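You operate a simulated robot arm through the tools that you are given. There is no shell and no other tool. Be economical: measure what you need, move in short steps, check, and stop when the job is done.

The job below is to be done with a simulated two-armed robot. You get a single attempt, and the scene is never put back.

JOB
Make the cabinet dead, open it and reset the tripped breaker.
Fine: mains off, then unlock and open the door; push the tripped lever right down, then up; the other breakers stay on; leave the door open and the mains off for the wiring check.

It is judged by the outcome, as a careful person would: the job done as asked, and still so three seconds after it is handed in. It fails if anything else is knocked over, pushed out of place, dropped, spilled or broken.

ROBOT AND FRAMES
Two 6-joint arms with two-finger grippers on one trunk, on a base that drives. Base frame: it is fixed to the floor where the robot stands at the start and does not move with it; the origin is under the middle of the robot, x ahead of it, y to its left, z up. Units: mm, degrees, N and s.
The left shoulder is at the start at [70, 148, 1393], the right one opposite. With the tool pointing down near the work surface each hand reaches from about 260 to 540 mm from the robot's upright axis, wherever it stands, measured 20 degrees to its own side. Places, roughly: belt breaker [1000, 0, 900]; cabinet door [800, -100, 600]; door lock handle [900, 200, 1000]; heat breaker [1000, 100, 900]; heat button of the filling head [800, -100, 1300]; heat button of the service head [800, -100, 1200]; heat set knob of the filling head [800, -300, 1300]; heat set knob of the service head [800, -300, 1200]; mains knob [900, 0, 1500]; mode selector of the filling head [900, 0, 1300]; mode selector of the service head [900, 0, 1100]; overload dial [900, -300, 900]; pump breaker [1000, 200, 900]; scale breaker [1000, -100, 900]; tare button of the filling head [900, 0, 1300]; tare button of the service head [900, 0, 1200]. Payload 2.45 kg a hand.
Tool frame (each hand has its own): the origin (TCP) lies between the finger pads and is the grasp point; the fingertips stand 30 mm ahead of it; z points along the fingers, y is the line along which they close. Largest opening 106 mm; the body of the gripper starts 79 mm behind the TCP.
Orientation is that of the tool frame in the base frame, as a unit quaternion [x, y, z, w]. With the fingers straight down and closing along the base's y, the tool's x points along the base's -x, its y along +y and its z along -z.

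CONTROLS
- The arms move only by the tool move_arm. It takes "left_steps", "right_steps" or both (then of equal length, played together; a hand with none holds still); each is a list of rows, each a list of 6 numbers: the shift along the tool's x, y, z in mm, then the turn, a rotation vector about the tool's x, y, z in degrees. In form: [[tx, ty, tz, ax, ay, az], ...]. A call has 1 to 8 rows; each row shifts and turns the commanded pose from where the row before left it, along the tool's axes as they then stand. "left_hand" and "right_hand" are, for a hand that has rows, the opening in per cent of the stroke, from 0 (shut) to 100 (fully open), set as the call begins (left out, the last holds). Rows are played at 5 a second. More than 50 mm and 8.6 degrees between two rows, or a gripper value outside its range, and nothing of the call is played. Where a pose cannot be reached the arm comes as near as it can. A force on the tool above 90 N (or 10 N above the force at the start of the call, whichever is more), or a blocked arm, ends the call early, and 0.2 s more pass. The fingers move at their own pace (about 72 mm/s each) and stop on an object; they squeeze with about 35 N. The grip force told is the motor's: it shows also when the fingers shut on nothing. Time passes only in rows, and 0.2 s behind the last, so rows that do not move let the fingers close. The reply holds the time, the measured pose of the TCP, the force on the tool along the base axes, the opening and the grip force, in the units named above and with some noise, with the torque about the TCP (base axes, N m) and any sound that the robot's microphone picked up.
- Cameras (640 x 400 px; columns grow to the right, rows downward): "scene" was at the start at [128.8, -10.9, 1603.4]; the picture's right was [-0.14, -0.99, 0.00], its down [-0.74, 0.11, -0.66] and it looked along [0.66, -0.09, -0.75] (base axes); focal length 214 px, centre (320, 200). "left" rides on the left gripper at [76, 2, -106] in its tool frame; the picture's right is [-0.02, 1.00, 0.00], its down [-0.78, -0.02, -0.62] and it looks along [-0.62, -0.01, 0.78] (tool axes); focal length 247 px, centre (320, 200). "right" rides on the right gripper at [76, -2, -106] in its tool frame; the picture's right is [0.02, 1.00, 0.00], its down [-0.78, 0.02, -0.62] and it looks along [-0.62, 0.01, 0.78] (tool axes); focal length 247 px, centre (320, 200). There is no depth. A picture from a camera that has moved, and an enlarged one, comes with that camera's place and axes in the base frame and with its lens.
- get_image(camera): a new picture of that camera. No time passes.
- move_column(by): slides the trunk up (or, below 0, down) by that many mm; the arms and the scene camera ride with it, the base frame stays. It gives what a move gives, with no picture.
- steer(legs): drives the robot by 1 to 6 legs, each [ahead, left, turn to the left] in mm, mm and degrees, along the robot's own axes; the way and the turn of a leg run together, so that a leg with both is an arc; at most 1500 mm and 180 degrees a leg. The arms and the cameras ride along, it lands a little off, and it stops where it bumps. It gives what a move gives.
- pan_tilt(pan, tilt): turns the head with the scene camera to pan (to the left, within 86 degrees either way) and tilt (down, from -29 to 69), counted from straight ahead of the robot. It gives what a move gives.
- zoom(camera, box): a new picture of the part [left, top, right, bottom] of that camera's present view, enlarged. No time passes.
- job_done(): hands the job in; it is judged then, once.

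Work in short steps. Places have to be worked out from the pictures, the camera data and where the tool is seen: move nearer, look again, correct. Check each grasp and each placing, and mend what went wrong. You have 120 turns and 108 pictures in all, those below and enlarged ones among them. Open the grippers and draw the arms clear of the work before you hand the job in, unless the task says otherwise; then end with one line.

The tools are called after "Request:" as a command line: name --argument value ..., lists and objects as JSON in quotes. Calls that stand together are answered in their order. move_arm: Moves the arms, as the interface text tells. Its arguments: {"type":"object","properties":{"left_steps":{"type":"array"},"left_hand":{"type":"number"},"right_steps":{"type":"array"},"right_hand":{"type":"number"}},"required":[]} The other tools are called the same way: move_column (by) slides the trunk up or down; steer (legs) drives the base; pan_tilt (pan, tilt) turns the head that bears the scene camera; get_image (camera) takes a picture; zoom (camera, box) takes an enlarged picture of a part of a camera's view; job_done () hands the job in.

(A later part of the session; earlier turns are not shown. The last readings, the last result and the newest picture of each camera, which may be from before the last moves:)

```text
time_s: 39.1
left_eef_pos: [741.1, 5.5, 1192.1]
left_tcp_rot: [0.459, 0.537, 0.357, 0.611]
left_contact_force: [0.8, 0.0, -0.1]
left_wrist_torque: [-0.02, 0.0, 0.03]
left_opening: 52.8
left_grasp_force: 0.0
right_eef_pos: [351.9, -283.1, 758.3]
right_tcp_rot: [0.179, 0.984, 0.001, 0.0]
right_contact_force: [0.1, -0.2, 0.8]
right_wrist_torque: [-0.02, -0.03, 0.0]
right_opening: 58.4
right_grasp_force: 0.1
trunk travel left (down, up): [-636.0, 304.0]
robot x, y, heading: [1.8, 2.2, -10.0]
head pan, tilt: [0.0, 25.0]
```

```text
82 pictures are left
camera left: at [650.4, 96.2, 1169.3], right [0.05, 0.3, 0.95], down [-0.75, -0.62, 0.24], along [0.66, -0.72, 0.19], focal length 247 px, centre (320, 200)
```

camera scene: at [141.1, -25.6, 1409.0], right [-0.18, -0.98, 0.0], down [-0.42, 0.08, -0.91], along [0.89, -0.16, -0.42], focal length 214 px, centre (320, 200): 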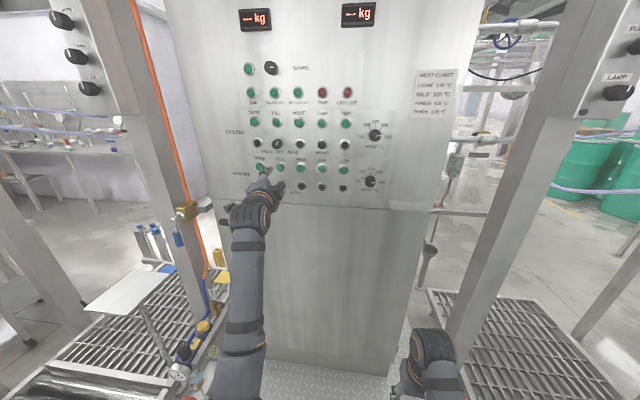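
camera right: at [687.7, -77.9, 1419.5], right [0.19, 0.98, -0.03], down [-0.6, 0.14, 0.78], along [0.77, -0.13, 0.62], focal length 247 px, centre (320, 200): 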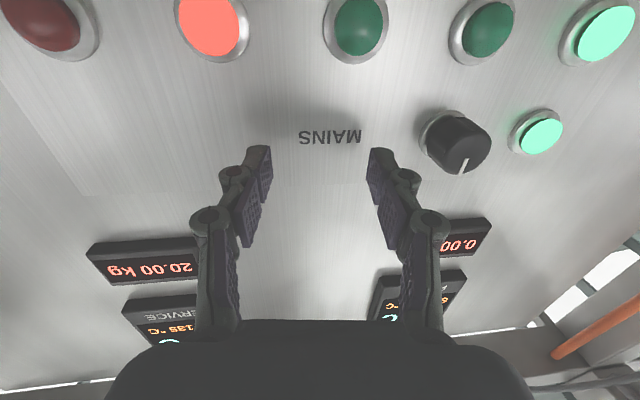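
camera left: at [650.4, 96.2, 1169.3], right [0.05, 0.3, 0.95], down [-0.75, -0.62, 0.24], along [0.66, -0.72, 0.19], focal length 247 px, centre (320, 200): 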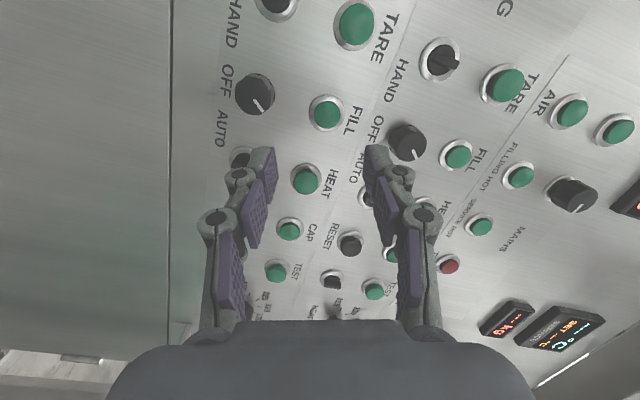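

Next I lower further and roll the hand back; I want the camera on its right-hand side at the lock, since the valve is close on the left.

Request:
move_arm --left_steps '[[0, 0, -5, 0, 0, -8.4], [0, 0, -5, 0, 0, -8.4], [0, 0, -5, 0, 0, -8.4], [0, 0, 0, 0, 0, -8.4], [0, 0, 0, 0, 0, -8.4], [0, 0, 0, 0, 0, -8.4], [0, 0, 0, 0, 0, -8.4], [0, 0, 0, 0, 0, -8.4]]'

Request:
move_column --by -170

Request:
get_image --camera "scene"

Request:
get_image --camera "left"

```text
time_s: 40.9
left_eef_pos: [727.5, 6.4, 1191.7]
left_tcp_rot: [0.085, 0.702, -0.04, 0.706]
left_contact_force: [0.0, 0.3, 0.0]
left_wrist_torque: [0.01, 0.01, -0.02]
left_opening: 53.1
left_grasp_force: 0.1
right_eef_pos: [353.0, -282.3, 758.4]
right_tcp_rot: [0.179, 0.984, 0.002, 0.001]
right_contact_force: [0.3, -0.4, 0.1]
right_wrist_torque: [-0.01, 0.0, -0.01]
right_opening: 58.1
right_grasp_force: 0.0
trunk travel left (down, up): [-636.0, 304.0]
robot x, y, heading: [0.9, -0.2, -10.4]
head pan, tilt: [0.0, 25.0]
```

```text
time_s: 42.8
left_eef_pos: [727.3, 6.7, 1022.4]
left_tcp_rot: [0.088, 0.702, -0.041, 0.706]
left_contact_force: [0.1, -0.8, 0.5]
left_wrist_torque: [-0.01, 0.0, 0.02]
left_opening: 53.1
left_grasp_force: 0.1
right_eef_pos: [351.9, -284.4, 588.7]
right_tcp_rot: [0.179, 0.984, 0.0, 0.0]
right_contact_force: [-0.5, -0.5, -0.3]
right_wrist_torque: [0.02, -0.01, 0.02]
right_opening: 58.6
right_grasp_force: 0.0
trunk travel left (down, up): [-466.0, 474.0]
robot x, y, heading: [-2.9, -0.1, -10.4]
head pan, tilt: [0.0, 25.0]
```

```text
81 pictures are left
camera scene: at [141.0, -25.6, 1239.0], right [-0.18, -0.98, 0.0], down [-0.42, 0.08, -0.91], along [0.89, -0.16, -0.42], focal length 214 px, centre (320, 200)
```

scene: 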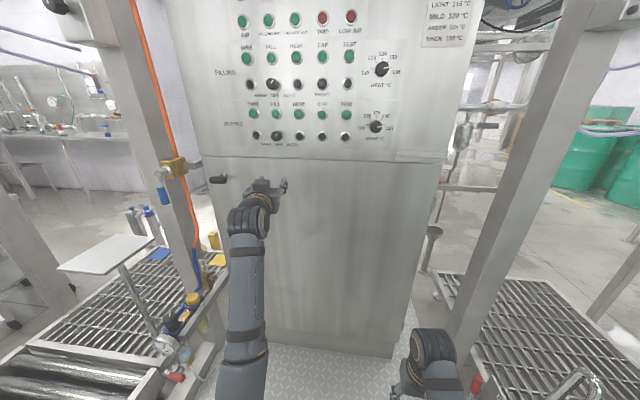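

```text
80 pictures are left
camera left: at [623.6, 33.0, 947.0], right [0.18, 0.98, 0.09], down [-0.62, 0.04, 0.78], along [0.76, -0.19, 0.62], focal length 247 px, centre (320, 200)
```

left: 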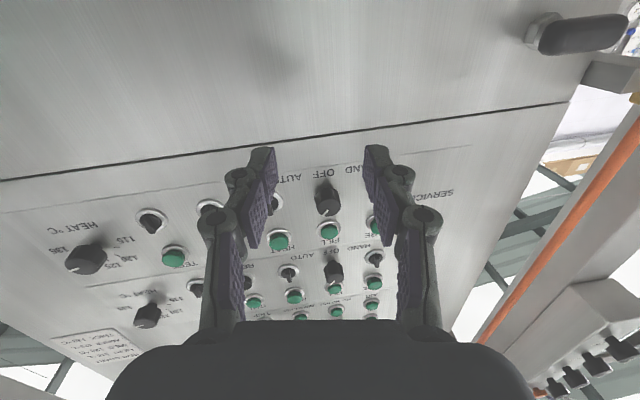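

The lock is a lever with its pivot on the right end, pointing left. I zoom on it from both cameras.

Request:
zoom --camera "scene" --box '[180, 150, 260, 200]'

Request:
zoom --camera "left" --box '[480, 0, 640, 100]'

```text
8.00 times, centred on (220, 175) of scene
camera zoom: at [141.0, -25.6, 1239.0], right [-0.18, -0.98, 0.0], down [-0.42, 0.08, -0.91], along [0.89, -0.16, -0.42], focal length 1716 px, centre (1120, 400)
```

zoom: 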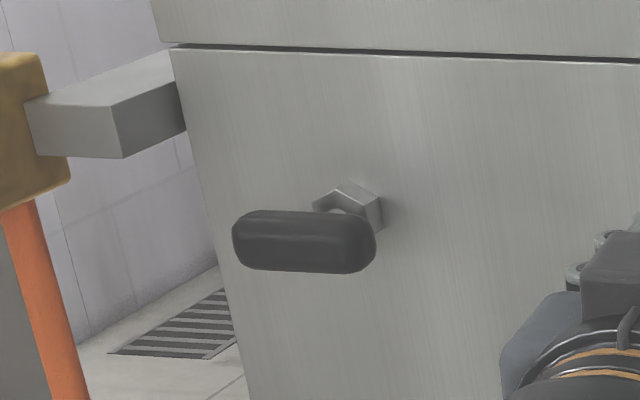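

```text
4.00 times, centred on (560, 50) of left
camera zoom: at [623.6, 33.0, 947.0], right [0.18, 0.98, 0.09], down [-0.62, 0.04, 0.78], along [0.76, -0.19, 0.62], focal length 988 px, centre (-640, 800)
```

zoom: 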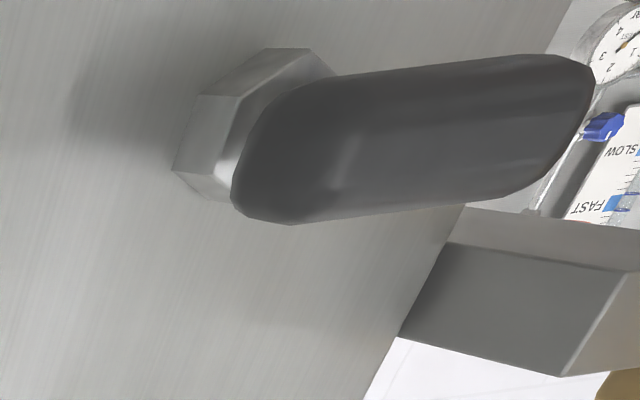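

Lever centre ≈(893,197,987), pivot about 20 mm to its right, lever 62 mm long. I'll push its free end with closed fingers; first I move across to stand ahead of and above it.

Request:
move_arm --left_steps '[[0, 0, 0, 0, 0, -3.8], [-1, 33, 0, 0, 0, 0], [-1, 33, 0, 0, 0, 0], [-1, 33, 0, 0, 0, 0], [-2, 33, -1, 0, 0, 0], [-2, 33, -1, 0, 0, 0], [-2, 33, -1, 0, 0, 0], [-1, 33, 0, 0, 0, 0]]' --left_hand 0

Request:
get_image --camera "left"

Request:
get_image --camera "scene"

```text
time_s: 44.6
left_eef_pos: [765.1, 236.9, 1032.5]
left_tcp_rot: [0.063, 0.704, -0.065, 0.704]
left_contact_force: [-0.3, -0.1, -0.2]
left_wrist_torque: [-0.01, 0.03, -0.01]
left_opening: 0.1
left_grasp_force: 28.8
right_eef_pos: [351.9, -283.4, 588.5]
right_tcp_rot: [0.179, 0.984, 0.001, 0.001]
right_contact_force: [0.4, -0.8, 0.4]
right_wrist_torque: [-0.02, 0.01, -0.02]
right_opening: 58.2
right_grasp_force: 0.0
trunk travel left (down, up): [-466.0, 474.0]
robot x, y, heading: [-0.8, 0.5, -10.3]
head pan, tilt: [0.0, 25.0]
```

```text
77 pictures are left
camera left: at [662.0, 257.3, 956.3], right [0.18, 0.98, 0.02], down [-0.61, 0.1, 0.78], along [0.77, -0.15, 0.62], focal length 247 px, centre (320, 200)
```

left: 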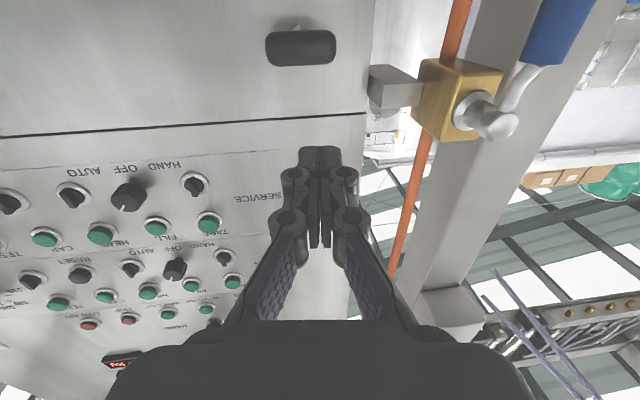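

```text
76 pictures are left
camera scene: at [141.0, -24.8, 1239.0], right [-0.18, -0.98, 0.0], down [-0.42, 0.08, -0.91], along [0.89, -0.16, -0.42], focal length 214 px, centre (320, 200)
```

scene: 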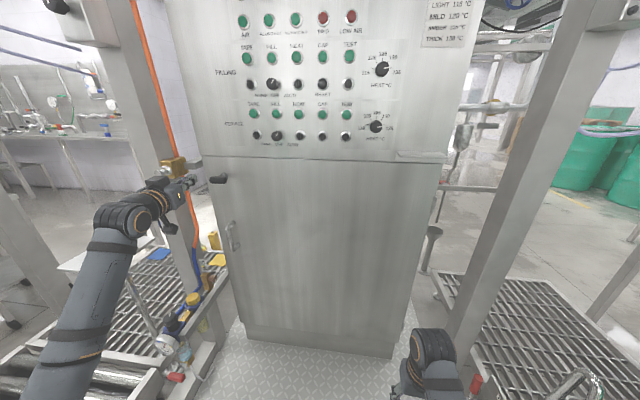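

The lever centre is confirmed at (898,198,986). I go in above its free left end with the closed fingers.

Request:
move_arm --left_steps '[[0, 2, 30, 0, 0, 0], [0, 2, 30, 0, 0, 0], [0, 2, 30, 0, 0, 0], [0, 0, 18, 0, 0, 0], [0, 0, 0, 0, 0, 0]]'

Request:
get_image --camera "left"

```text
time_s: 45.8
left_eef_pos: [871.9, 221.4, 1030.0]
left_tcp_rot: [0.063, 0.704, -0.063, 0.704]
left_contact_force: [0.1, -0.1, 0.7]
left_wrist_torque: [0.02, 0.0, -0.01]
left_opening: 0.1
left_grasp_force: 28.6
right_eef_pos: [352.0, -283.5, 587.5]
right_tcp_rot: [0.179, 0.984, 0.001, -0.001]
right_contact_force: [0.0, 0.0, -0.5]
right_wrist_torque: [0.0, 0.01, 0.02]
right_opening: 58.3
right_grasp_force: 0.0
trunk travel left (down, up): [-466.0, 474.0]
robot x, y, heading: [-0.6, -0.6, -10.2]
head pan, tilt: [0.0, 25.0]
```

```text
75 pictures are left
camera left: at [768.6, 241.8, 954.4], right [0.18, 0.98, 0.02], down [-0.61, 0.1, 0.78], along [0.77, -0.15, 0.62], focal length 247 px, centre (320, 200)
```

left: 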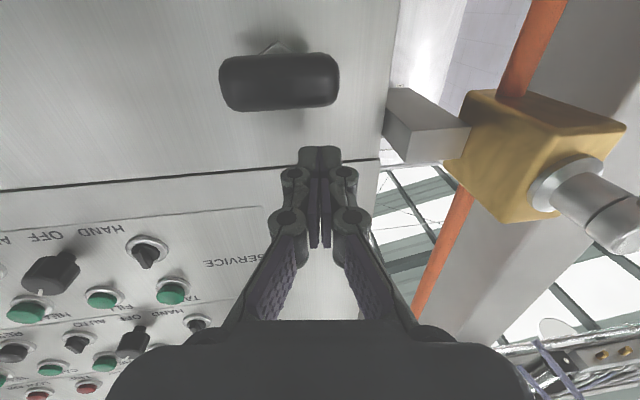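

Fingertips are above the lever's left end. I press down in small steps.

Request:
move_arm --left_steps '[[10, 0, 0, 0, 0, 0], [8, 0, 0, 0, 0, 0], [8, 0, 0, 0, 0, 0], [8, 0, 0, 0, 0, 0], [0, 0, 0, 0, 0, 0]]'

Request:
get_image --camera "left"

```text
time_s: 47.0
left_eef_pos: [866.1, 224.8, 997.4]
left_tcp_rot: [0.063, 0.705, -0.064, 0.703]
left_contact_force: [-31.0, 9.0, 1.5]
left_wrist_torque: [0.06, 0.25, -0.16]
left_opening: 0.0
left_grasp_force: 28.5
right_eef_pos: [348.9, -282.1, 589.8]
right_tcp_rot: [0.179, 0.984, 0.0, 0.003]
right_contact_force: [0.1, 0.1, 0.2]
right_wrist_torque: [0.03, 0.01, 0.05]
right_opening: 58.1
right_grasp_force: 0.0
trunk travel left (down, up): [-466.0, 474.0]
robot x, y, heading: [-0.7, -3.1, -10.1]
head pan, tilt: [0.0, 25.0]
```

```text
74 pictures are left
camera left: at [761.9, 245.1, 921.4], right [0.18, 0.98, 0.02], down [-0.61, 0.1, 0.78], along [0.77, -0.15, 0.62], focal length 247 px, centre (320, 200)
```

left: 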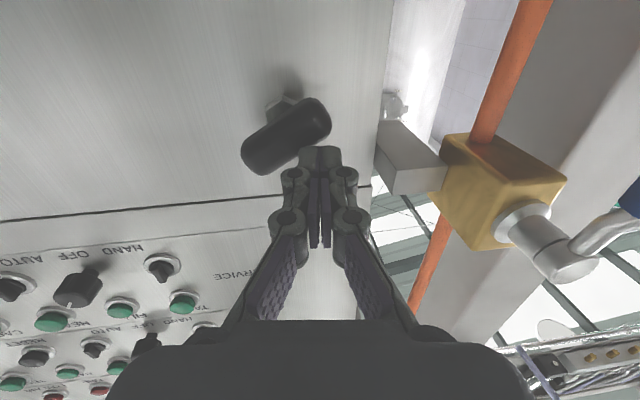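

The lever turns downwards (about 30° so far). Something presses the tips from ahead, so I draw back 5 mm and continue down along the arc.

Request:
move_arm --left_steps '[[0, 0, -5, 0, 0, 0], [8, -2, 0, 0, 0, 0], [8, -4, 0, 0, 0, 0], [8, -6, 0, 0, 0, 0], [0, 0, 0, 0, 0, 0]]'

Request:
get_image --camera "left"

```text
time_s: 48.2
left_eef_pos: [861.5, 211.0, 978.7]
left_tcp_rot: [0.063, 0.702, -0.065, 0.707]
left_contact_force: [-14.1, 7.4, 9.2]
left_wrist_torque: [-0.11, -0.25, -0.01]
left_opening: 0.3
left_grasp_force: 28.8
right_eef_pos: [349.6, -282.5, 589.8]
right_tcp_rot: [0.178, 0.984, 0.001, 0.003]
right_contact_force: [-0.7, 0.1, -0.5]
right_wrist_torque: [0.0, 0.0, -0.02]
right_opening: 58.4
right_grasp_force: 0.0
trunk travel left (down, up): [-466.0, 474.0]
robot x, y, heading: [-0.8, 1.9, -10.3]
head pan, tilt: [0.0, 25.0]
```

```text
73 pictures are left
camera left: at [758.0, 231.7, 901.9], right [0.18, 0.98, 0.02], down [-0.62, 0.1, 0.78], along [0.76, -0.15, 0.63], focal length 247 px, centre (320, 200)
```

left: 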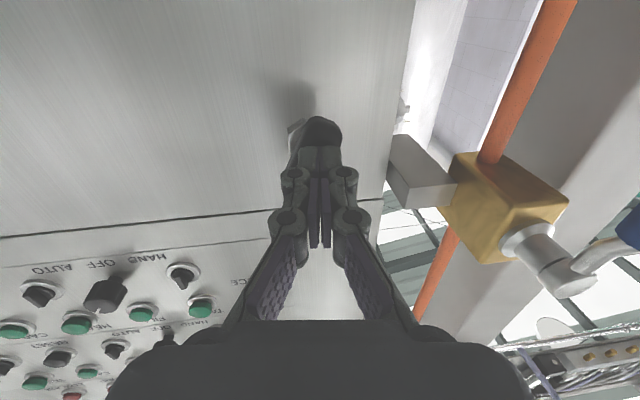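

The fingers hide the lever now. I back off to see its angle.

Request:
move_arm --left_steps '[[0, 0, -30, 0, 0, 0], [0, 0, -30, 0, 0, 0], [0, 25, 0, 0, 0, 0], [0, 0, 0, 0, 0, 0]]'

Request:
get_image --camera "left"

```text
time_s: 49.2
left_eef_pos: [812.7, 244.8, 971.3]
left_tcp_rot: [0.063, 0.704, -0.064, 0.704]
left_contact_force: [-0.1, 0.7, -0.5]
left_wrist_torque: [-0.02, 0.01, -0.01]
left_opening: 0.0
left_grasp_force: 28.8
right_eef_pos: [351.9, -283.6, 588.3]
right_tcp_rot: [0.179, 0.984, 0.002, 0.0]
right_contact_force: [0.0, -0.2, 0.3]
right_wrist_torque: [-0.01, 0.0, 0.0]
right_opening: 58.4
right_grasp_force: 0.0
trunk travel left (down, up): [-466.0, 474.0]
robot x, y, heading: [-0.1, 0.8, -10.4]
head pan, tilt: [0.0, 25.0]
```

```text
72 pictures are left
camera left: at [707.9, 265.8, 895.6], right [0.18, 0.98, 0.02], down [-0.61, 0.1, 0.78], along [0.77, -0.15, 0.62], focal length 247 px, centre (320, 200)
```

left: 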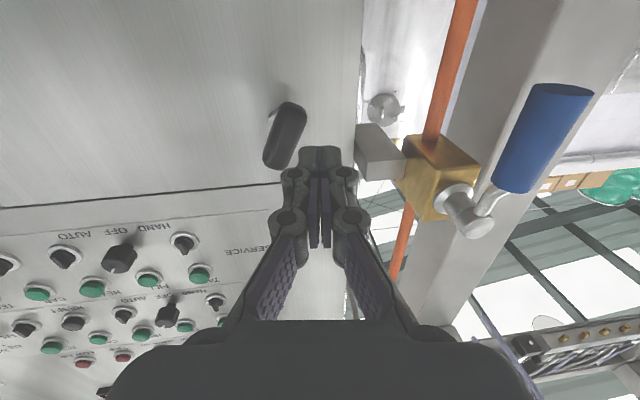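

The lever is about 70° down. I push its lower end sideways to the right to bring it fully down.

Request:
move_arm --left_steps '[[8, 3, 0, 0, 0, 0], [8, 0, 27, 0, 0, 0], [0, 0, 27, 0, 0, 0], [0, -8, 0, 0, 0, 0], [0, -8, 0, 0, 0, 0], [0, -8, 0, 0, 0, 0], [0, -4, 0, 0, 0, 0], [0, 0, 0, 0, 0, 0]]'

Request:
get_image --camera "left"

```text
time_s: 51.0
left_eef_pos: [859.0, 211.7, 958.0]
left_tcp_rot: [0.064, 0.704, -0.064, 0.704]
left_contact_force: [-0.2, 0.0, -0.3]
left_wrist_torque: [0.01, -0.02, 0.03]
left_opening: 0.0
left_grasp_force: 28.6
right_eef_pos: [350.6, -283.2, 588.9]
right_tcp_rot: [0.179, 0.984, 0.001, 0.0]
right_contact_force: [0.5, -0.5, -0.4]
right_wrist_torque: [0.02, 0.02, 0.03]
right_opening: 58.5
right_grasp_force: 0.1
trunk travel left (down, up): [-466.0, 474.0]
robot x, y, heading: [1.0, -1.1, -10.4]
head pan, tilt: [0.0, 25.0]
```

```text
71 pictures are left
camera left: at [755.1, 232.6, 881.8], right [0.18, 0.98, 0.02], down [-0.61, 0.1, 0.78], along [0.77, -0.15, 0.62], focal length 247 px, centre (320, 200)
```

left: 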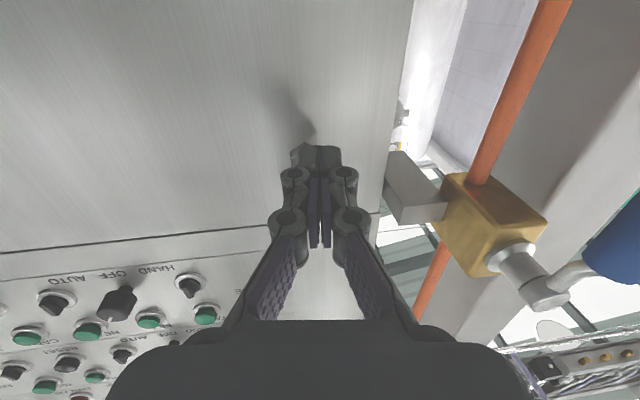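

No contact was felt: the tips passed in front of the lever. I step back to the left, go 12 mm deeper, and push again.

Request:
move_arm --left_steps '[[0, 14, 0, 0, 0, 0], [0, 14, 0, 0, 0, 0], [0, 0, 12, 0, 0, 0], [0, -8, 0, 0, 0, 0], [0, -8, 0, 0, 0, 0], [0, -8, 0, 0, 0, 0], [0, 0, 0, 0, 0, 0]]'

Request:
get_image --camera "left"

```text
time_s: 52.6
left_eef_pos: [867.4, 226.6, 956.2]
left_tcp_rot: [0.06, 0.705, -0.063, 0.704]
left_contact_force: [-57.0, 40.8, -29.8]
left_wrist_torque: [0.08, 0.34, 0.37]
left_opening: 0.0
left_grasp_force: 28.1
right_eef_pos: [349.4, -278.9, 592.4]
right_tcp_rot: [0.177, 0.984, -0.003, 0.004]
right_contact_force: [-0.1, 0.5, 0.8]
right_wrist_torque: [-0.02, 0.03, 0.0]
right_opening: 58.2
right_grasp_force: 0.1
trunk travel left (down, up): [-466.0, 474.0]
robot x, y, heading: [2.6, 0.7, -10.4]
head pan, tilt: [0.0, 25.0]
```

```text
70 pictures are left
camera left: at [763.0, 247.3, 880.7], right [0.17, 0.98, 0.02], down [-0.61, 0.09, 0.79], along [0.77, -0.15, 0.62], focal length 247 px, centre (320, 200)
```

left: 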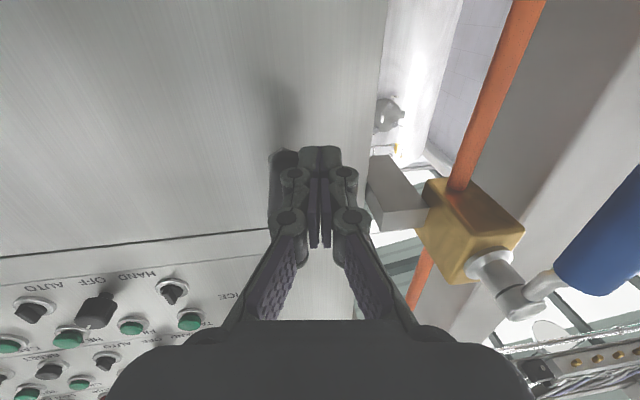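

Now both the door face and the lever press back (tips are at the door face). I back straight off and look at the lever.

Request:
move_arm --left_steps '[[0, 4, -10, 0, 0, 0], [0, 10, -30, 0, 0, 0], [0, 20, -40, 0, 0, 0], [0, 0, 0, 0, 0, 0]]'

Request:
zoom --camera "left" --box '[200, 0, 440, 150]'

Request:
zoom --camera "scene" --box '[180, 150, 260, 200]'

```text
time_s: 53.6
left_eef_pos: [801.5, 259.8, 958.8]
left_tcp_rot: [0.063, 0.704, -0.064, 0.704]
left_contact_force: [-0.5, 0.8, 0.1]
left_wrist_torque: [-0.06, 0.02, -0.03]
left_opening: 0.0
left_grasp_force: 28.7
right_eef_pos: [351.2, -284.6, 587.0]
right_tcp_rot: [0.179, 0.984, 0.001, 0.0]
right_contact_force: [-0.2, -0.3, -0.1]
right_wrist_torque: [0.0, -0.01, 0.0]
right_opening: 58.3
right_grasp_force: 0.0
trunk travel left (down, up): [-466.0, 474.0]
robot x, y, heading: [-0.9, -2.2, -10.5]
head pan, tilt: [0.0, 25.0]
```

```text
2.67 times, centred on (320, 75) of left
camera zoom: at [696.6, 281.0, 882.8], right [0.18, 0.98, 0.02], down [-0.61, 0.1, 0.78], along [0.77, -0.15, 0.62], focal length 659 px, centre (320, 533)
```

zoom: 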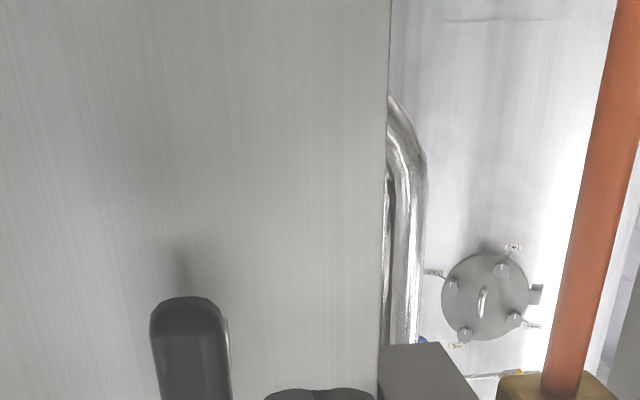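

```text
8.00 times, centred on (220, 175) of scene
camera zoom: at [141.7, -26.1, 1238.9], right [-0.18, -0.98, 0.0], down [-0.42, 0.08, -0.91], along [0.89, -0.16, -0.42], focal length 1716 px, centre (1120, 400)
```

zoom: 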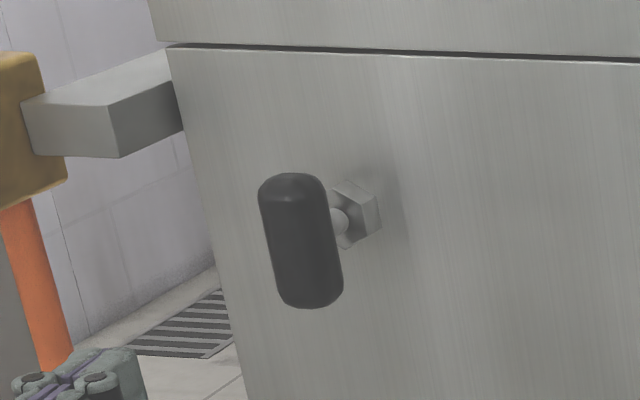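

The lever is a T-handle and now stands vertical: turned 90°. Next the pull handle, about (890,190,760): I shift the hand right, open the fingers, and lower the trunk 200 mm.

Request:
move_arm --left_steps '[[0, -15, -15, 0, 0, 0], [0, -15, -15, 0, 0, 0], [0, -20, 0, 0, 0, 0], [0, 0, 0, 0, 0, 0]]' --left_hand 60

Request:
move_column --by -190

Request:
get_image --camera "left"

Request:
get_image --camera "scene"

```text
time_s: 54.6
left_eef_pos: [762.1, 218.0, 957.7]
left_tcp_rot: [0.063, 0.704, -0.064, 0.704]
left_contact_force: [0.2, 1.1, -0.1]
left_wrist_torque: [0.03, 0.01, -0.01]
left_opening: 63.6
left_grasp_force: 0.0
right_eef_pos: [350.9, -284.2, 588.3]
right_tcp_rot: [0.179, 0.984, 0.0, 0.0]
right_contact_force: [0.7, 0.1, 0.8]
right_wrist_torque: [0.0, 0.05, -0.02]
right_opening: 58.5
right_grasp_force: 0.1
trunk travel left (down, up): [-466.0, 474.0]
robot x, y, heading: [0.2, -0.4, -10.4]
head pan, tilt: [0.0, 25.0]
```

```text
time_s: 56.7
left_eef_pos: [762.4, 217.3, 767.2]
left_tcp_rot: [0.064, 0.704, -0.064, 0.704]
left_contact_force: [-0.1, 0.3, 0.0]
left_wrist_torque: [0.03, 0.01, 0.03]
left_opening: 63.4
left_grasp_force: 0.1
right_eef_pos: [350.9, -283.4, 398.3]
right_tcp_rot: [0.179, 0.984, 0.001, 0.001]
right_contact_force: [0.0, -0.1, 0.1]
right_wrist_torque: [0.02, 0.0, 0.01]
right_opening: 58.2
right_grasp_force: 0.1
trunk travel left (down, up): [-276.0, 664.0]
robot x, y, heading: [-0.1, 0.2, -10.4]
head pan, tilt: [0.0, 25.0]
```

```text
67 pictures are left
camera left: at [658.4, 238.5, 692.3], right [0.18, 0.98, 0.02], down [-0.61, 0.1, 0.78], along [0.77, -0.15, 0.62], focal length 247 px, centre (320, 200)
```

left: 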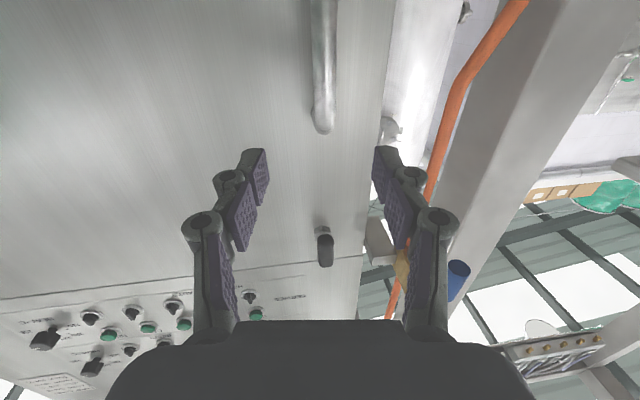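

```text
66 pictures are left
camera scene: at [141.0, -25.6, 1049.0], right [-0.18, -0.98, 0.0], down [-0.42, 0.08, -0.91], along [0.89, -0.16, -0.42], focal length 214 px, centre (320, 200)
```

scene: 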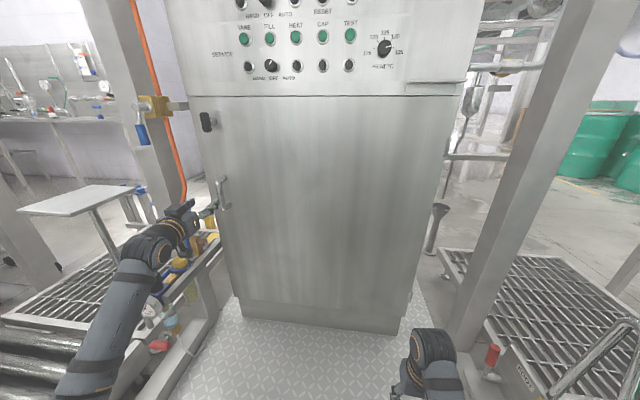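

The handle's bar is in line (column 322), spanning about z 690–780. I lower the hand 35 mm and approach.

Request:
move_arm --left_steps '[[18, 0, 15, 0, 0, 0], [17, 0, 20, 0, 0, 0], [0, 0, 20, 0, 0, 0], [0, 0, 15, 0, 0, 0], [0, 0, 0, 0, 0, 0]]'

Request:
get_image --camera "left"

Request:
zoom --camera "scene" --box '[160, 160, 280, 235]'

```text
time_s: 57.9
left_eef_pos: [832.6, 205.1, 734.0]
left_tcp_rot: [0.065, 0.704, -0.064, 0.704]
left_contact_force: [-0.1, -0.3, 0.5]
left_wrist_torque: [-0.02, -0.01, 0.02]
left_opening: 63.5
left_grasp_force: 0.1
right_eef_pos: [350.8, -283.9, 398.7]
right_tcp_rot: [0.179, 0.984, 0.002, 0.0]
right_contact_force: [0.7, 0.8, 1.1]
right_wrist_torque: [-0.02, 0.03, 0.0]
right_opening: 58.2
right_grasp_force: 0.1
trunk travel left (down, up): [-276.0, 664.0]
robot x, y, heading: [-0.8, 2.4, -10.5]
head pan, tilt: [0.0, 25.0]
```

```text
65 pictures are left
camera left: at [729.0, 225.8, 658.0], right [0.18, 0.98, 0.02], down [-0.61, 0.1, 0.78], along [0.77, -0.15, 0.62], focal length 247 px, centre (320, 200)
```

left: 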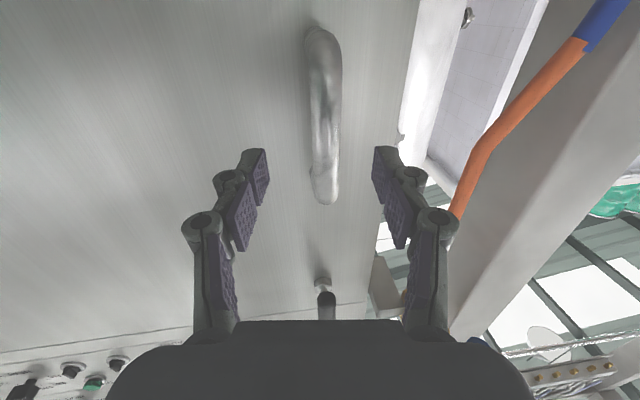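

```text
5.33 times, centred on (220, 198) of scene
camera zoom: at [141.1, -25.6, 1048.9], right [-0.18, -0.98, 0.0], down [-0.42, 0.08, -0.91], along [0.89, -0.16, -0.42], focal length 1144 px, centre (853, 213)
```

zoom: 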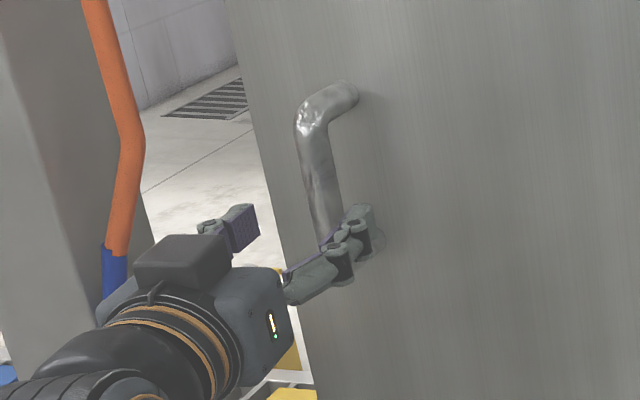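

The bar is about 28 mm ahead of the TCP. I advance 20 mm and close on it.

Request:
move_arm --left_steps '[[0, 0, 10, 0, 0, 0], [0, 0, 10, 0, 0, 0], [0, 0, 0, 0, 0, 0]]'

Request:
move_arm --left_steps '[[0, 0, 0, 0, 0, 0], [0, 0, 0, 0, 0, 0], [0, 0, 0, 0, 0, 0], [0, 0, 0, 0, 0, 0]]' --left_hand 0

Request:
get_image --camera "left"

```text
time_s: 58.7
left_eef_pos: [851.9, 202.7, 733.7]
left_tcp_rot: [0.064, 0.704, -0.064, 0.704]
left_contact_force: [-0.9, -0.3, 0.1]
left_wrist_torque: [0.0, -0.01, 0.0]
left_opening: 63.7
left_grasp_force: 0.0
right_eef_pos: [351.2, -282.9, 397.9]
right_tcp_rot: [0.178, 0.984, 0.001, 0.0]
right_contact_force: [-0.5, -0.1, 0.2]
right_wrist_torque: [-0.01, -0.01, 0.02]
right_opening: 58.7
right_grasp_force: 0.0
trunk travel left (down, up): [-276.0, 664.0]
robot x, y, heading: [-0.6, -3.0, -10.5]
head pan, tilt: [0.0, 25.0]
```

```text
time_s: 59.7
left_eef_pos: [852.8, 201.3, 734.0]
left_tcp_rot: [0.064, 0.704, -0.063, 0.704]
left_contact_force: [0.2, 0.2, -0.2]
left_wrist_torque: [-0.05, 0.02, -0.02]
left_opening: 0.0
left_grasp_force: 29.1
right_eef_pos: [351.5, -283.0, 397.4]
right_tcp_rot: [0.179, 0.984, 0.001, 0.0]
right_contact_force: [-1.1, 1.3, 0.0]
right_wrist_torque: [-0.01, -0.02, 0.02]
right_opening: 58.3
right_grasp_force: 0.1
trunk travel left (down, up): [-276.0, 664.0]
robot x, y, heading: [-2.5, -4.9, -10.6]
head pan, tilt: [0.0, 25.0]
```

```text
63 pictures are left
camera left: at [748.0, 222.8, 658.1], right [0.18, 0.98, 0.02], down [-0.61, 0.1, 0.78], along [0.77, -0.15, 0.62], focal length 247 px, centre (320, 200)
```

left: 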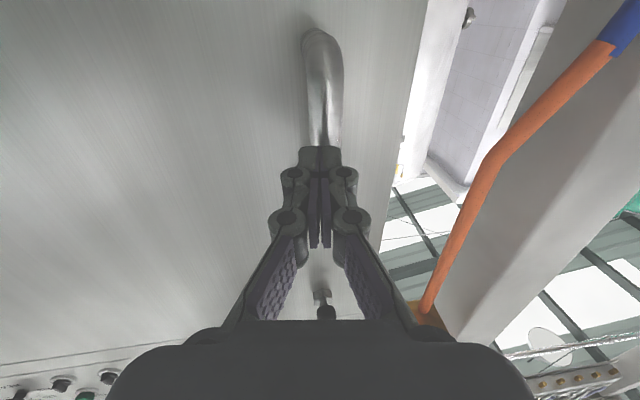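

Closed on nothing, so the bar lies beyond the tips (x ≈ 895). I open and go 32 mm deeper.

Request:
move_arm --left_steps '[[0, 0, 0, 0, 0, 0], [0, 0, 0, 0, 0, 0], [0, 0, 0, 0, 0, 0], [0, 0, 12, 0, 0, 0], [0, 0, 10, 0, 0, 0], [0, 0, 10, 0, 0, 0], [0, 0, 0, 0, 0, 0]]' --left_hand 60

Request:
get_image --camera "left"

```text
time_s: 61.3
left_eef_pos: [883.0, 196.0, 732.9]
left_tcp_rot: [0.063, 0.704, -0.064, 0.704]
left_contact_force: [1.0, 0.4, 0.0]
left_wrist_torque: [-0.01, -0.04, 0.0]
left_opening: 63.4
left_grasp_force: 0.1
right_eef_pos: [352.7, -284.5, 398.5]
right_tcp_rot: [0.18, 0.984, 0.001, 0.001]
right_contact_force: [-0.7, 0.9, -0.7]
right_wrist_torque: [-0.02, -0.03, -0.01]
right_opening: 58.2
right_grasp_force: 0.1
trunk travel left (down, up): [-276.0, 664.0]
robot x, y, heading: [0.6, 3.5, -10.4]
head pan, tilt: [0.0, 25.0]
```

```text
62 pictures are left
camera left: at [779.1, 216.6, 657.3], right [0.18, 0.98, 0.02], down [-0.61, 0.1, 0.78], along [0.77, -0.15, 0.62], focal length 247 px, centre (320, 200)
```

left: 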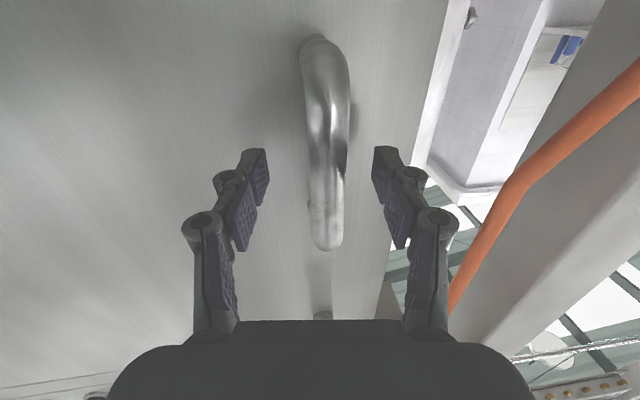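

The bar now fills the space between the pads. I close.

Request:
move_arm --left_steps '[[0, 0, 0, 0, 0, 0], [0, 0, 0, 0, 0, 0], [0, 0, 0, 0, 0, 0], [0, 0, 0, 0, 0, 0]]' --left_hand 0

```text
time_s: 62.3
left_eef_pos: [883.5, 200.8, 732.4]
left_tcp_rot: [0.062, 0.704, -0.063, 0.705]
left_contact_force: [6.1, 21.2, 3.7]
left_wrist_torque: [0.35, 0.35, 0.36]
left_opening: 19.6
left_grasp_force: 44.9
right_eef_pos: [352.0, -281.3, 398.6]
right_tcp_rot: [0.177, 0.984, 0.0, 0.002]
right_contact_force: [-0.5, 0.0, 0.3]
right_wrist_torque: [-0.01, 0.04, -0.04]
right_opening: 58.4
right_grasp_force: 0.2
trunk travel left (down, up): [-276.0, 664.0]
robot x, y, heading: [0.5, 2.2, -10.0]
head pan, tilt: [0.0, 25.0]
```

Gripped (20 mm bar). I relax the side force and pull gently 30 mm to test the lock.

Request:
move_arm --left_steps '[[0, 6, 0, 0, 0, 0], [0, 0, -10, 0, 0, 0], [0, 0, -10, 0, 0, 0], [0, 0, -10, 0, 0, 0], [0, 0, 0, 0, 0, 0]]'

Request:
get_image --camera "left"

```text
time_s: 63.5
left_eef_pos: [854.8, 207.6, 734.0]
left_tcp_rot: [0.062, 0.703, -0.065, 0.705]
left_contact_force: [3.4, 9.8, 4.0]
left_wrist_torque: [0.16, 0.04, 0.13]
left_opening: 19.5
left_grasp_force: 44.5
right_eef_pos: [351.0, -284.3, 399.6]
right_tcp_rot: [0.179, 0.984, 0.0, 0.001]
right_contact_force: [0.3, -0.6, -0.1]
right_wrist_torque: [0.0, 0.01, 0.0]
right_opening: 58.4
right_grasp_force: 0.0
trunk travel left (down, up): [-276.0, 664.0]
robot x, y, heading: [-1.9, -0.2, -10.4]
head pan, tilt: [0.0, 25.0]
```

```text
61 pictures are left
camera left: at [750.0, 227.9, 657.1], right [0.18, 0.98, 0.02], down [-0.62, 0.1, 0.78], along [0.77, -0.15, 0.62], focal length 247 px, centre (320, 200)
```

left: 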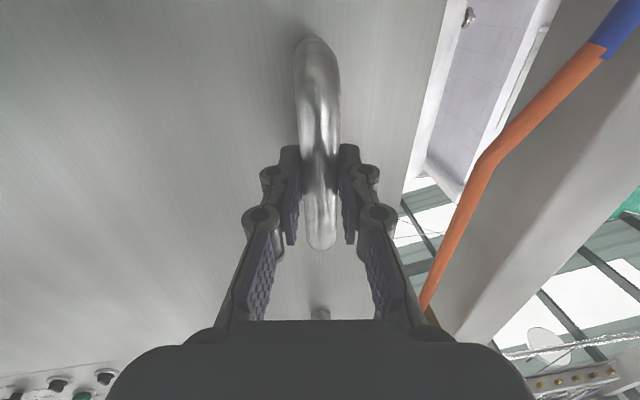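

The door follows with hardly any force, so it is unlocked. Before driving back I check the room beside and behind the robot.

Request:
pan_tilt --pan 86 --tilt 35

Request:
get_image --camera "scene"

Request:
pan_tilt --pan -86 --tilt 35

Request:
get_image --camera "scene"

```text
time_s: 65.1
left_eef_pos: [854.0, 206.7, 732.8]
left_tcp_rot: [0.063, 0.704, -0.064, 0.704]
left_contact_force: [1.2, 6.2, 4.5]
left_wrist_torque: [0.1, -0.21, 0.07]
left_opening: 19.4
left_grasp_force: 44.8
right_eef_pos: [351.1, -282.7, 399.5]
right_tcp_rot: [0.179, 0.984, 0.001, 0.001]
right_contact_force: [-0.6, -0.8, -0.4]
right_wrist_torque: [0.0, 0.0, 0.0]
right_opening: 58.3
right_grasp_force: 0.1
trunk travel left (down, up): [-276.0, 664.0]
robot x, y, heading: [-0.0, -3.6, -10.5]
head pan, tilt: [85.9, 35.0]
```

```text
60 pictures are left
camera scene: at [71.9, 76.9, 1033.2], right [0.97, -0.25, 0.0], down [-0.14, -0.56, -0.82], along [0.2, 0.79, -0.57], focal length 214 px, centre (320, 200)
```

scene: 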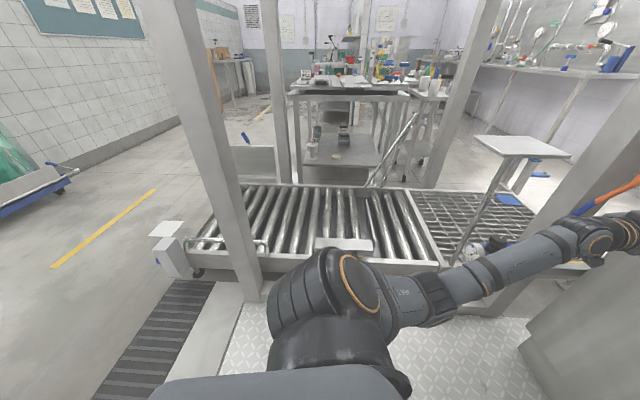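

```text
time_s: 67.7
left_eef_pos: [853.5, 206.1, 732.6]
left_tcp_rot: [0.062, 0.704, -0.064, 0.705]
left_contact_force: [1.2, 5.7, 3.8]
left_wrist_torque: [0.07, -0.11, 0.08]
left_opening: 19.9
left_grasp_force: 44.6
right_eef_pos: [352.0, -283.3, 399.1]
right_tcp_rot: [0.179, 0.984, 0.001, 0.001]
right_contact_force: [0.2, 0.7, 0.2]
right_wrist_torque: [0.02, -0.02, 0.03]
right_opening: 58.4
right_grasp_force: 0.0
trunk travel left (down, up): [-276.0, 664.0]
robot x, y, heading: [3.9, 0.7, -10.7]
head pan, tilt: [-85.9, 35.0]
```

```text
59 pictures are left
camera scene: at [40.2, -96.0, 1033.3], right [-0.99, 0.11, 0.0], down [0.06, 0.57, -0.82], along [-0.09, -0.81, -0.57], focal length 214 px, centre (320, 200)
```

scene: 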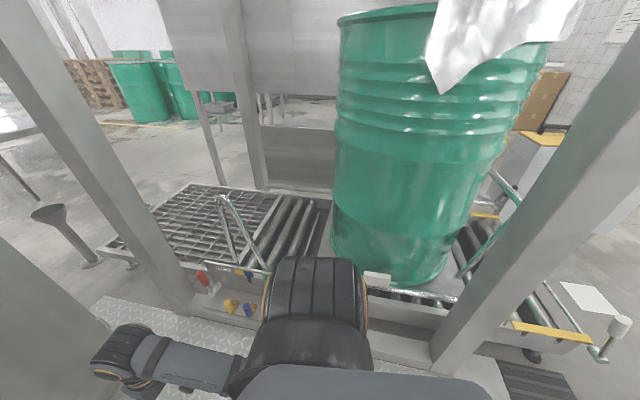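

There is free platform behind. I look ahead again and drive back slowly while holding the handle, drifting slightly right as the door swings.

Request:
pan_tilt --pan 0 --tilt 35

Request:
steer --legs '[[-120, -12, 0]]'

Request:
get_image --camera "scene"

```text
time_s: 69.3
left_eef_pos: [853.5, 206.8, 733.2]
left_tcp_rot: [0.063, 0.704, -0.064, 0.705]
left_contact_force: [0.3, 6.1, 5.1]
left_wrist_torque: [0.13, -0.07, 0.07]
left_opening: 19.8
left_grasp_force: 44.8
right_eef_pos: [351.7, -283.2, 399.8]
right_tcp_rot: [0.178, 0.984, 0.001, 0.001]
right_contact_force: [1.0, -0.1, 0.8]
right_wrist_torque: [0.0, 0.03, -0.02]
right_opening: 58.4
right_grasp_force: 0.1
trunk travel left (down, up): [-276.0, 664.0]
robot x, y, heading: [0.3, 0.0, -10.3]
head pan, tilt: [0.0, 35.0]
```

```text
time_s: 70.6
left_eef_pos: [727.6, 223.0, 733.8]
left_tcp_rot: [0.062, 0.704, -0.062, 0.705]
left_contact_force: [0.5, 34.6, 6.1]
left_wrist_torque: [0.12, -0.09, 0.46]
left_opening: 20.0
left_grasp_force: 44.4
right_eef_pos: [226.6, -270.7, 399.4]
right_tcp_rot: [0.178, 0.984, -0.001, 0.002]
right_contact_force: [0.4, 0.3, -0.5]
right_wrist_torque: [0.02, 0.02, -0.02]
right_opening: 58.2
right_grasp_force: 0.0
trunk travel left (down, up): [-276.0, 664.0]
robot x, y, heading: [-123.5, 11.0, -10.3]
head pan, tilt: [0.0, 35.0]
```

```text
58 pictures are left
camera scene: at [10.5, -10.0, 1033.4], right [-0.18, -0.98, 0.0], down [-0.56, 0.1, -0.82], along [0.81, -0.15, -0.57], focal length 214 px, centre (320, 200)
```

scene: 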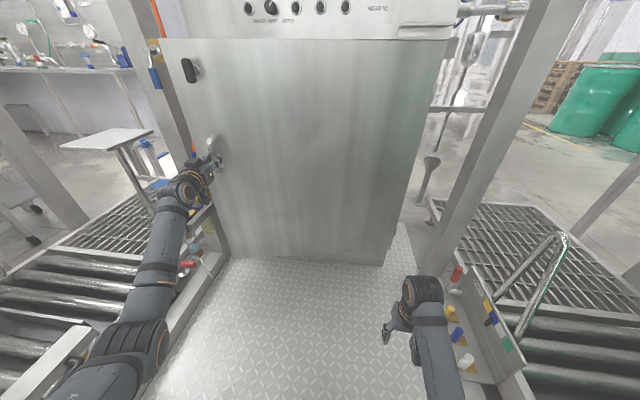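

The door is open about 12°, some side force (34 N) pulls the hand left; I relax it with the arm, then drive on back along the arc.

Request:
move_arm --left_steps '[[0, 6, 0, 0, 0, 0], [0, 0, 0, 0, 0, 0]]'

Request:
steer --legs '[[-120, -25, 0]]'

```text
time_s: 71.2
left_eef_pos: [730.7, 222.7, 732.8]
left_tcp_rot: [0.064, 0.704, -0.063, 0.705]
left_contact_force: [-0.2, -9.3, -1.6]
left_wrist_torque: [-0.38, -1.02, -0.22]
left_opening: 19.8
left_grasp_force: 44.9
right_eef_pos: [225.2, -272.1, 398.0]
right_tcp_rot: [0.178, 0.984, 0.001, 0.001]
right_contact_force: [-0.1, 0.2, 0.6]
right_wrist_torque: [-0.02, 0.0, -0.01]
right_opening: 58.4
right_grasp_force: 0.1
trunk travel left (down, up): [-276.0, 664.0]
robot x, y, heading: [-124.9, 11.2, -10.4]
head pan, tilt: [0.0, 35.0]
```

```text
time_s: 72.5
left_eef_pos: [606.0, 216.8, 733.3]
left_tcp_rot: [0.064, 0.704, -0.062, 0.704]
left_contact_force: [1.7, -15.0, 0.1]
left_wrist_torque: [-0.3, -0.14, -0.22]
left_opening: 19.9
left_grasp_force: 44.6
right_eef_pos: [101.7, -278.0, 399.0]
right_tcp_rot: [0.18, 0.984, 0.002, 0.001]
right_contact_force: [0.6, 0.2, 0.3]
right_wrist_torque: [-0.01, -0.03, -0.02]
right_opening: 58.2
right_grasp_force: 0.0
trunk travel left (down, up): [-276.0, 664.0]
robot x, y, heading: [-249.0, 5.6, -10.3]
head pan, tilt: [0.0, 35.0]
```

Fits a swing radius near 650 mm. I continue back with more sideways drift.

Request:
steer --legs '[[-100, -50, 0]]'

Request:
get_image --camera "scene"

```text
time_s: 73.6
left_eef_pos: [499.2, 195.0, 732.7]
left_tcp_rot: [0.062, 0.703, -0.063, 0.706]
left_contact_force: [-9.9, 31.5, 0.2]
left_wrist_torque: [-0.08, -0.02, 0.49]
left_opening: 19.5
left_grasp_force: 44.6
right_eef_pos: [-3.9, -304.3, 400.4]
right_tcp_rot: [0.178, 0.984, -0.002, 0.002]
right_contact_force: [-0.3, -0.9, -0.2]
right_wrist_torque: [-0.02, 0.01, 0.01]
right_opening: 58.2
right_grasp_force: 0.1
trunk travel left (down, up): [-276.0, 664.0]
robot x, y, heading: [-353.9, -23.0, -10.3]
head pan, tilt: [0.0, 35.0]
```

```text
57 pictures are left
camera scene: at [-219.4, -43.0, 1033.4], right [-0.18, -0.98, 0.0], down [-0.56, 0.1, -0.82], along [0.81, -0.15, -0.57], focal length 214 px, centre (320, 200)
```

scene: 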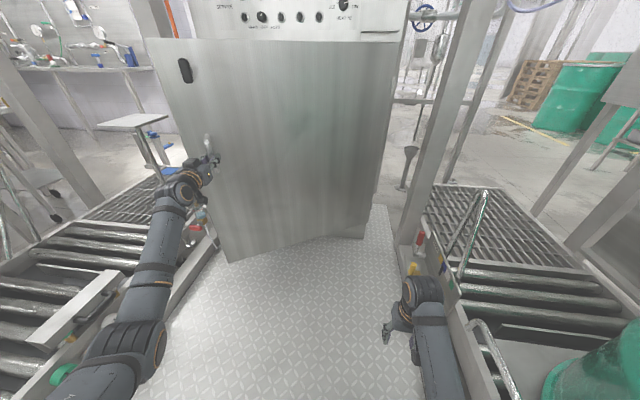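

About 32° open. I continue along the arc.

Request:
steer --legs '[[-60, -30, 0], [-60, -40, 0]]'

```text
time_s: 75.3
left_eef_pos: [382.1, 154.5, 719.6]
left_tcp_rot: [0.058, 0.706, -0.069, 0.703]
left_contact_force: [14.4, -31.7, 30.6]
left_wrist_torque: [0.29, -0.65, -0.42]
left_opening: 20.5
left_grasp_force: 45.4
right_eef_pos: [-126.6, -346.5, 395.6]
right_tcp_rot: [0.178, 0.984, -0.006, -0.007]
right_contact_force: [-0.3, 0.1, 0.3]
right_wrist_torque: [-0.02, -0.04, 0.01]
right_opening: 58.4
right_grasp_force: 0.1
trunk travel left (down, up): [-276.0, 664.0]
robot x, y, heading: [-482.8, -70.9, -10.4]
head pan, tilt: [0.0, 35.0]
```

The hand dipped 13 mm — the base may be at the platform's rear edge, so I stop backing. I release the handle here and look.

Request:
move_arm --left_steps '[[0, 0, 0, 0, 0, 0], [0, 0, 0, 0, 0, 0], [0, 0, 0, 0, 0, 0]]' --left_hand 60

Request:
get_image --camera "scene"

Request:
get_image --camera "left"

```text
time_s: 76.1
left_eef_pos: [379.5, 157.2, 721.8]
left_tcp_rot: [0.057, 0.705, -0.066, 0.704]
left_contact_force: [-0.5, 0.7, 0.0]
left_wrist_torque: [-0.02, 0.02, -0.01]
left_opening: 63.8
left_grasp_force: 0.1
right_eef_pos: [-124.6, -343.6, 396.4]
right_tcp_rot: [0.177, 0.984, -0.006, -0.005]
right_contact_force: [0.2, 0.1, 0.1]
right_wrist_torque: [0.0, -0.01, -0.02]
right_opening: 58.2
right_grasp_force: 0.0
trunk travel left (down, up): [-276.0, 664.0]
robot x, y, heading: [-481.7, -64.6, -10.3]
head pan, tilt: [0.0, 35.0]
```

```text
56 pictures are left
camera scene: at [-331.6, -79.7, 1030.7], right [-0.18, -0.98, 0.02], down [-0.58, 0.09, -0.81], along [0.8, -0.15, -0.58], focal length 214 px, centre (320, 200)
```

scene: 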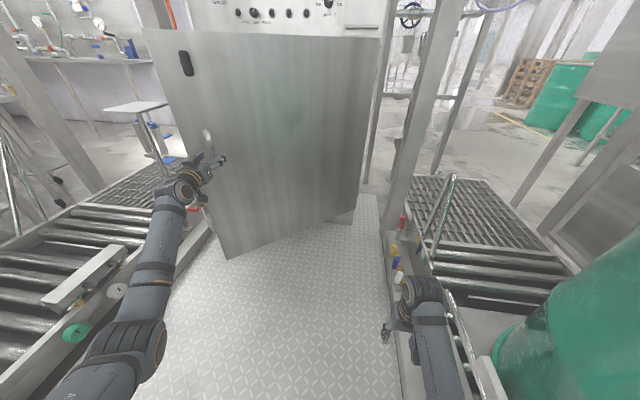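

```text
55 pictures are left
camera left: at [276.0, 175.8, 646.4], right [0.17, 0.98, 0.01], down [-0.61, 0.1, 0.78], along [0.77, -0.14, 0.62], focal length 247 px, centre (320, 200)
```

left: 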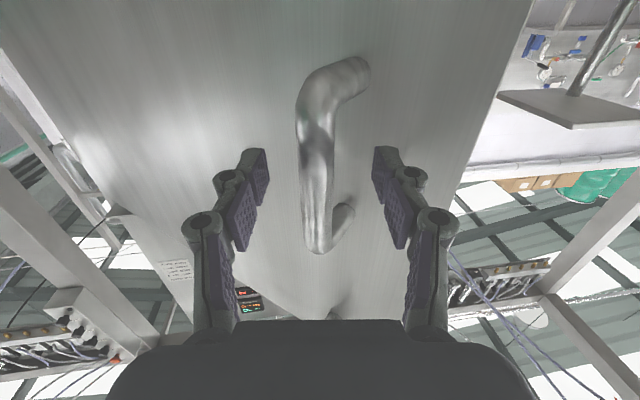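

The door is about 40° open. I draw the hand off the handle, close the fingers and move left of the door's free edge, to pull it from inside.

Request:
move_arm --left_steps '[[0, 0, -30, 0, 0, 0], [0, 0, -40, 0, 0, 0], [0, 30, 0, 0, 0, 0], [0, 30, 0, 0, 0, 0], [0, 30, 0, 0, 0, 0], [0, 40, 0, 0, 0, 0], [0, 0, 0, 0, 0, 0]]'

Request:
get_image --camera "left"

Request:
get_image --camera "scene"

```text
time_s: 77.7
left_eef_pos: [334.9, 295.3, 724.7]
left_tcp_rot: [0.058, 0.704, -0.068, 0.704]
left_contact_force: [-0.1, 0.3, 0.8]
left_wrist_torque: [-0.01, 0.02, 0.0]
left_opening: 63.7
left_grasp_force: 0.1
right_eef_pos: [-126.8, -345.2, 397.7]
right_tcp_rot: [0.177, 0.984, -0.007, -0.006]
right_contact_force: [-0.4, -0.3, 0.6]
right_wrist_torque: [-0.01, -0.01, 0.04]
right_opening: 58.2
right_grasp_force: 0.1
trunk travel left (down, up): [-276.0, 664.0]
robot x, y, heading: [-483.8, -65.8, -10.3]
head pan, tilt: [0.0, 35.0]
```

```text
54 pictures are left
camera left: at [230.3, 314.9, 648.7], right [0.17, 0.98, 0.01], down [-0.61, 0.1, 0.78], along [0.77, -0.14, 0.62], focal length 247 px, centre (320, 200)
```

left: 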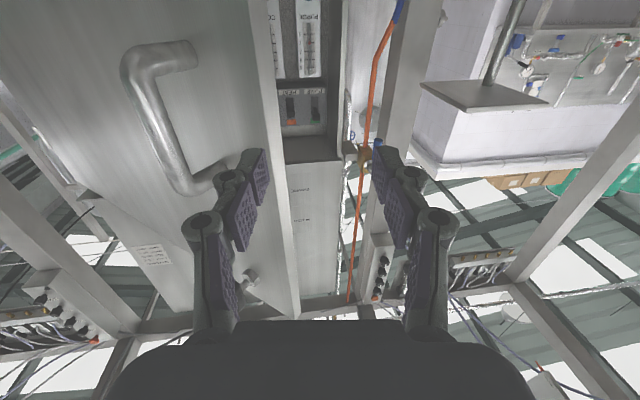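

```text
53 pictures are left
camera scene: at [-332.4, -79.2, 1031.2], right [-0.18, -0.98, 0.02], down [-0.58, 0.09, -0.81], along [0.8, -0.15, -0.58], focal length 214 px, centre (320, 200)
```

scene: 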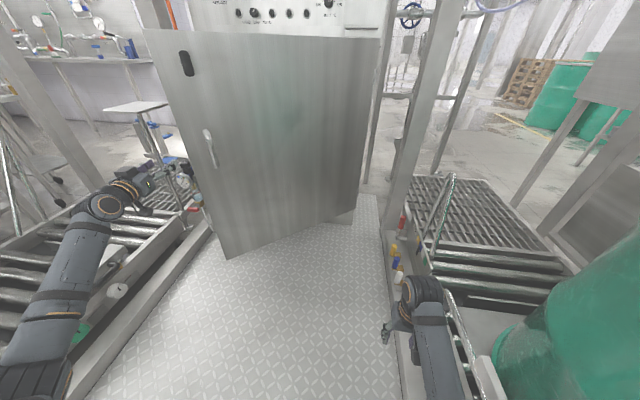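

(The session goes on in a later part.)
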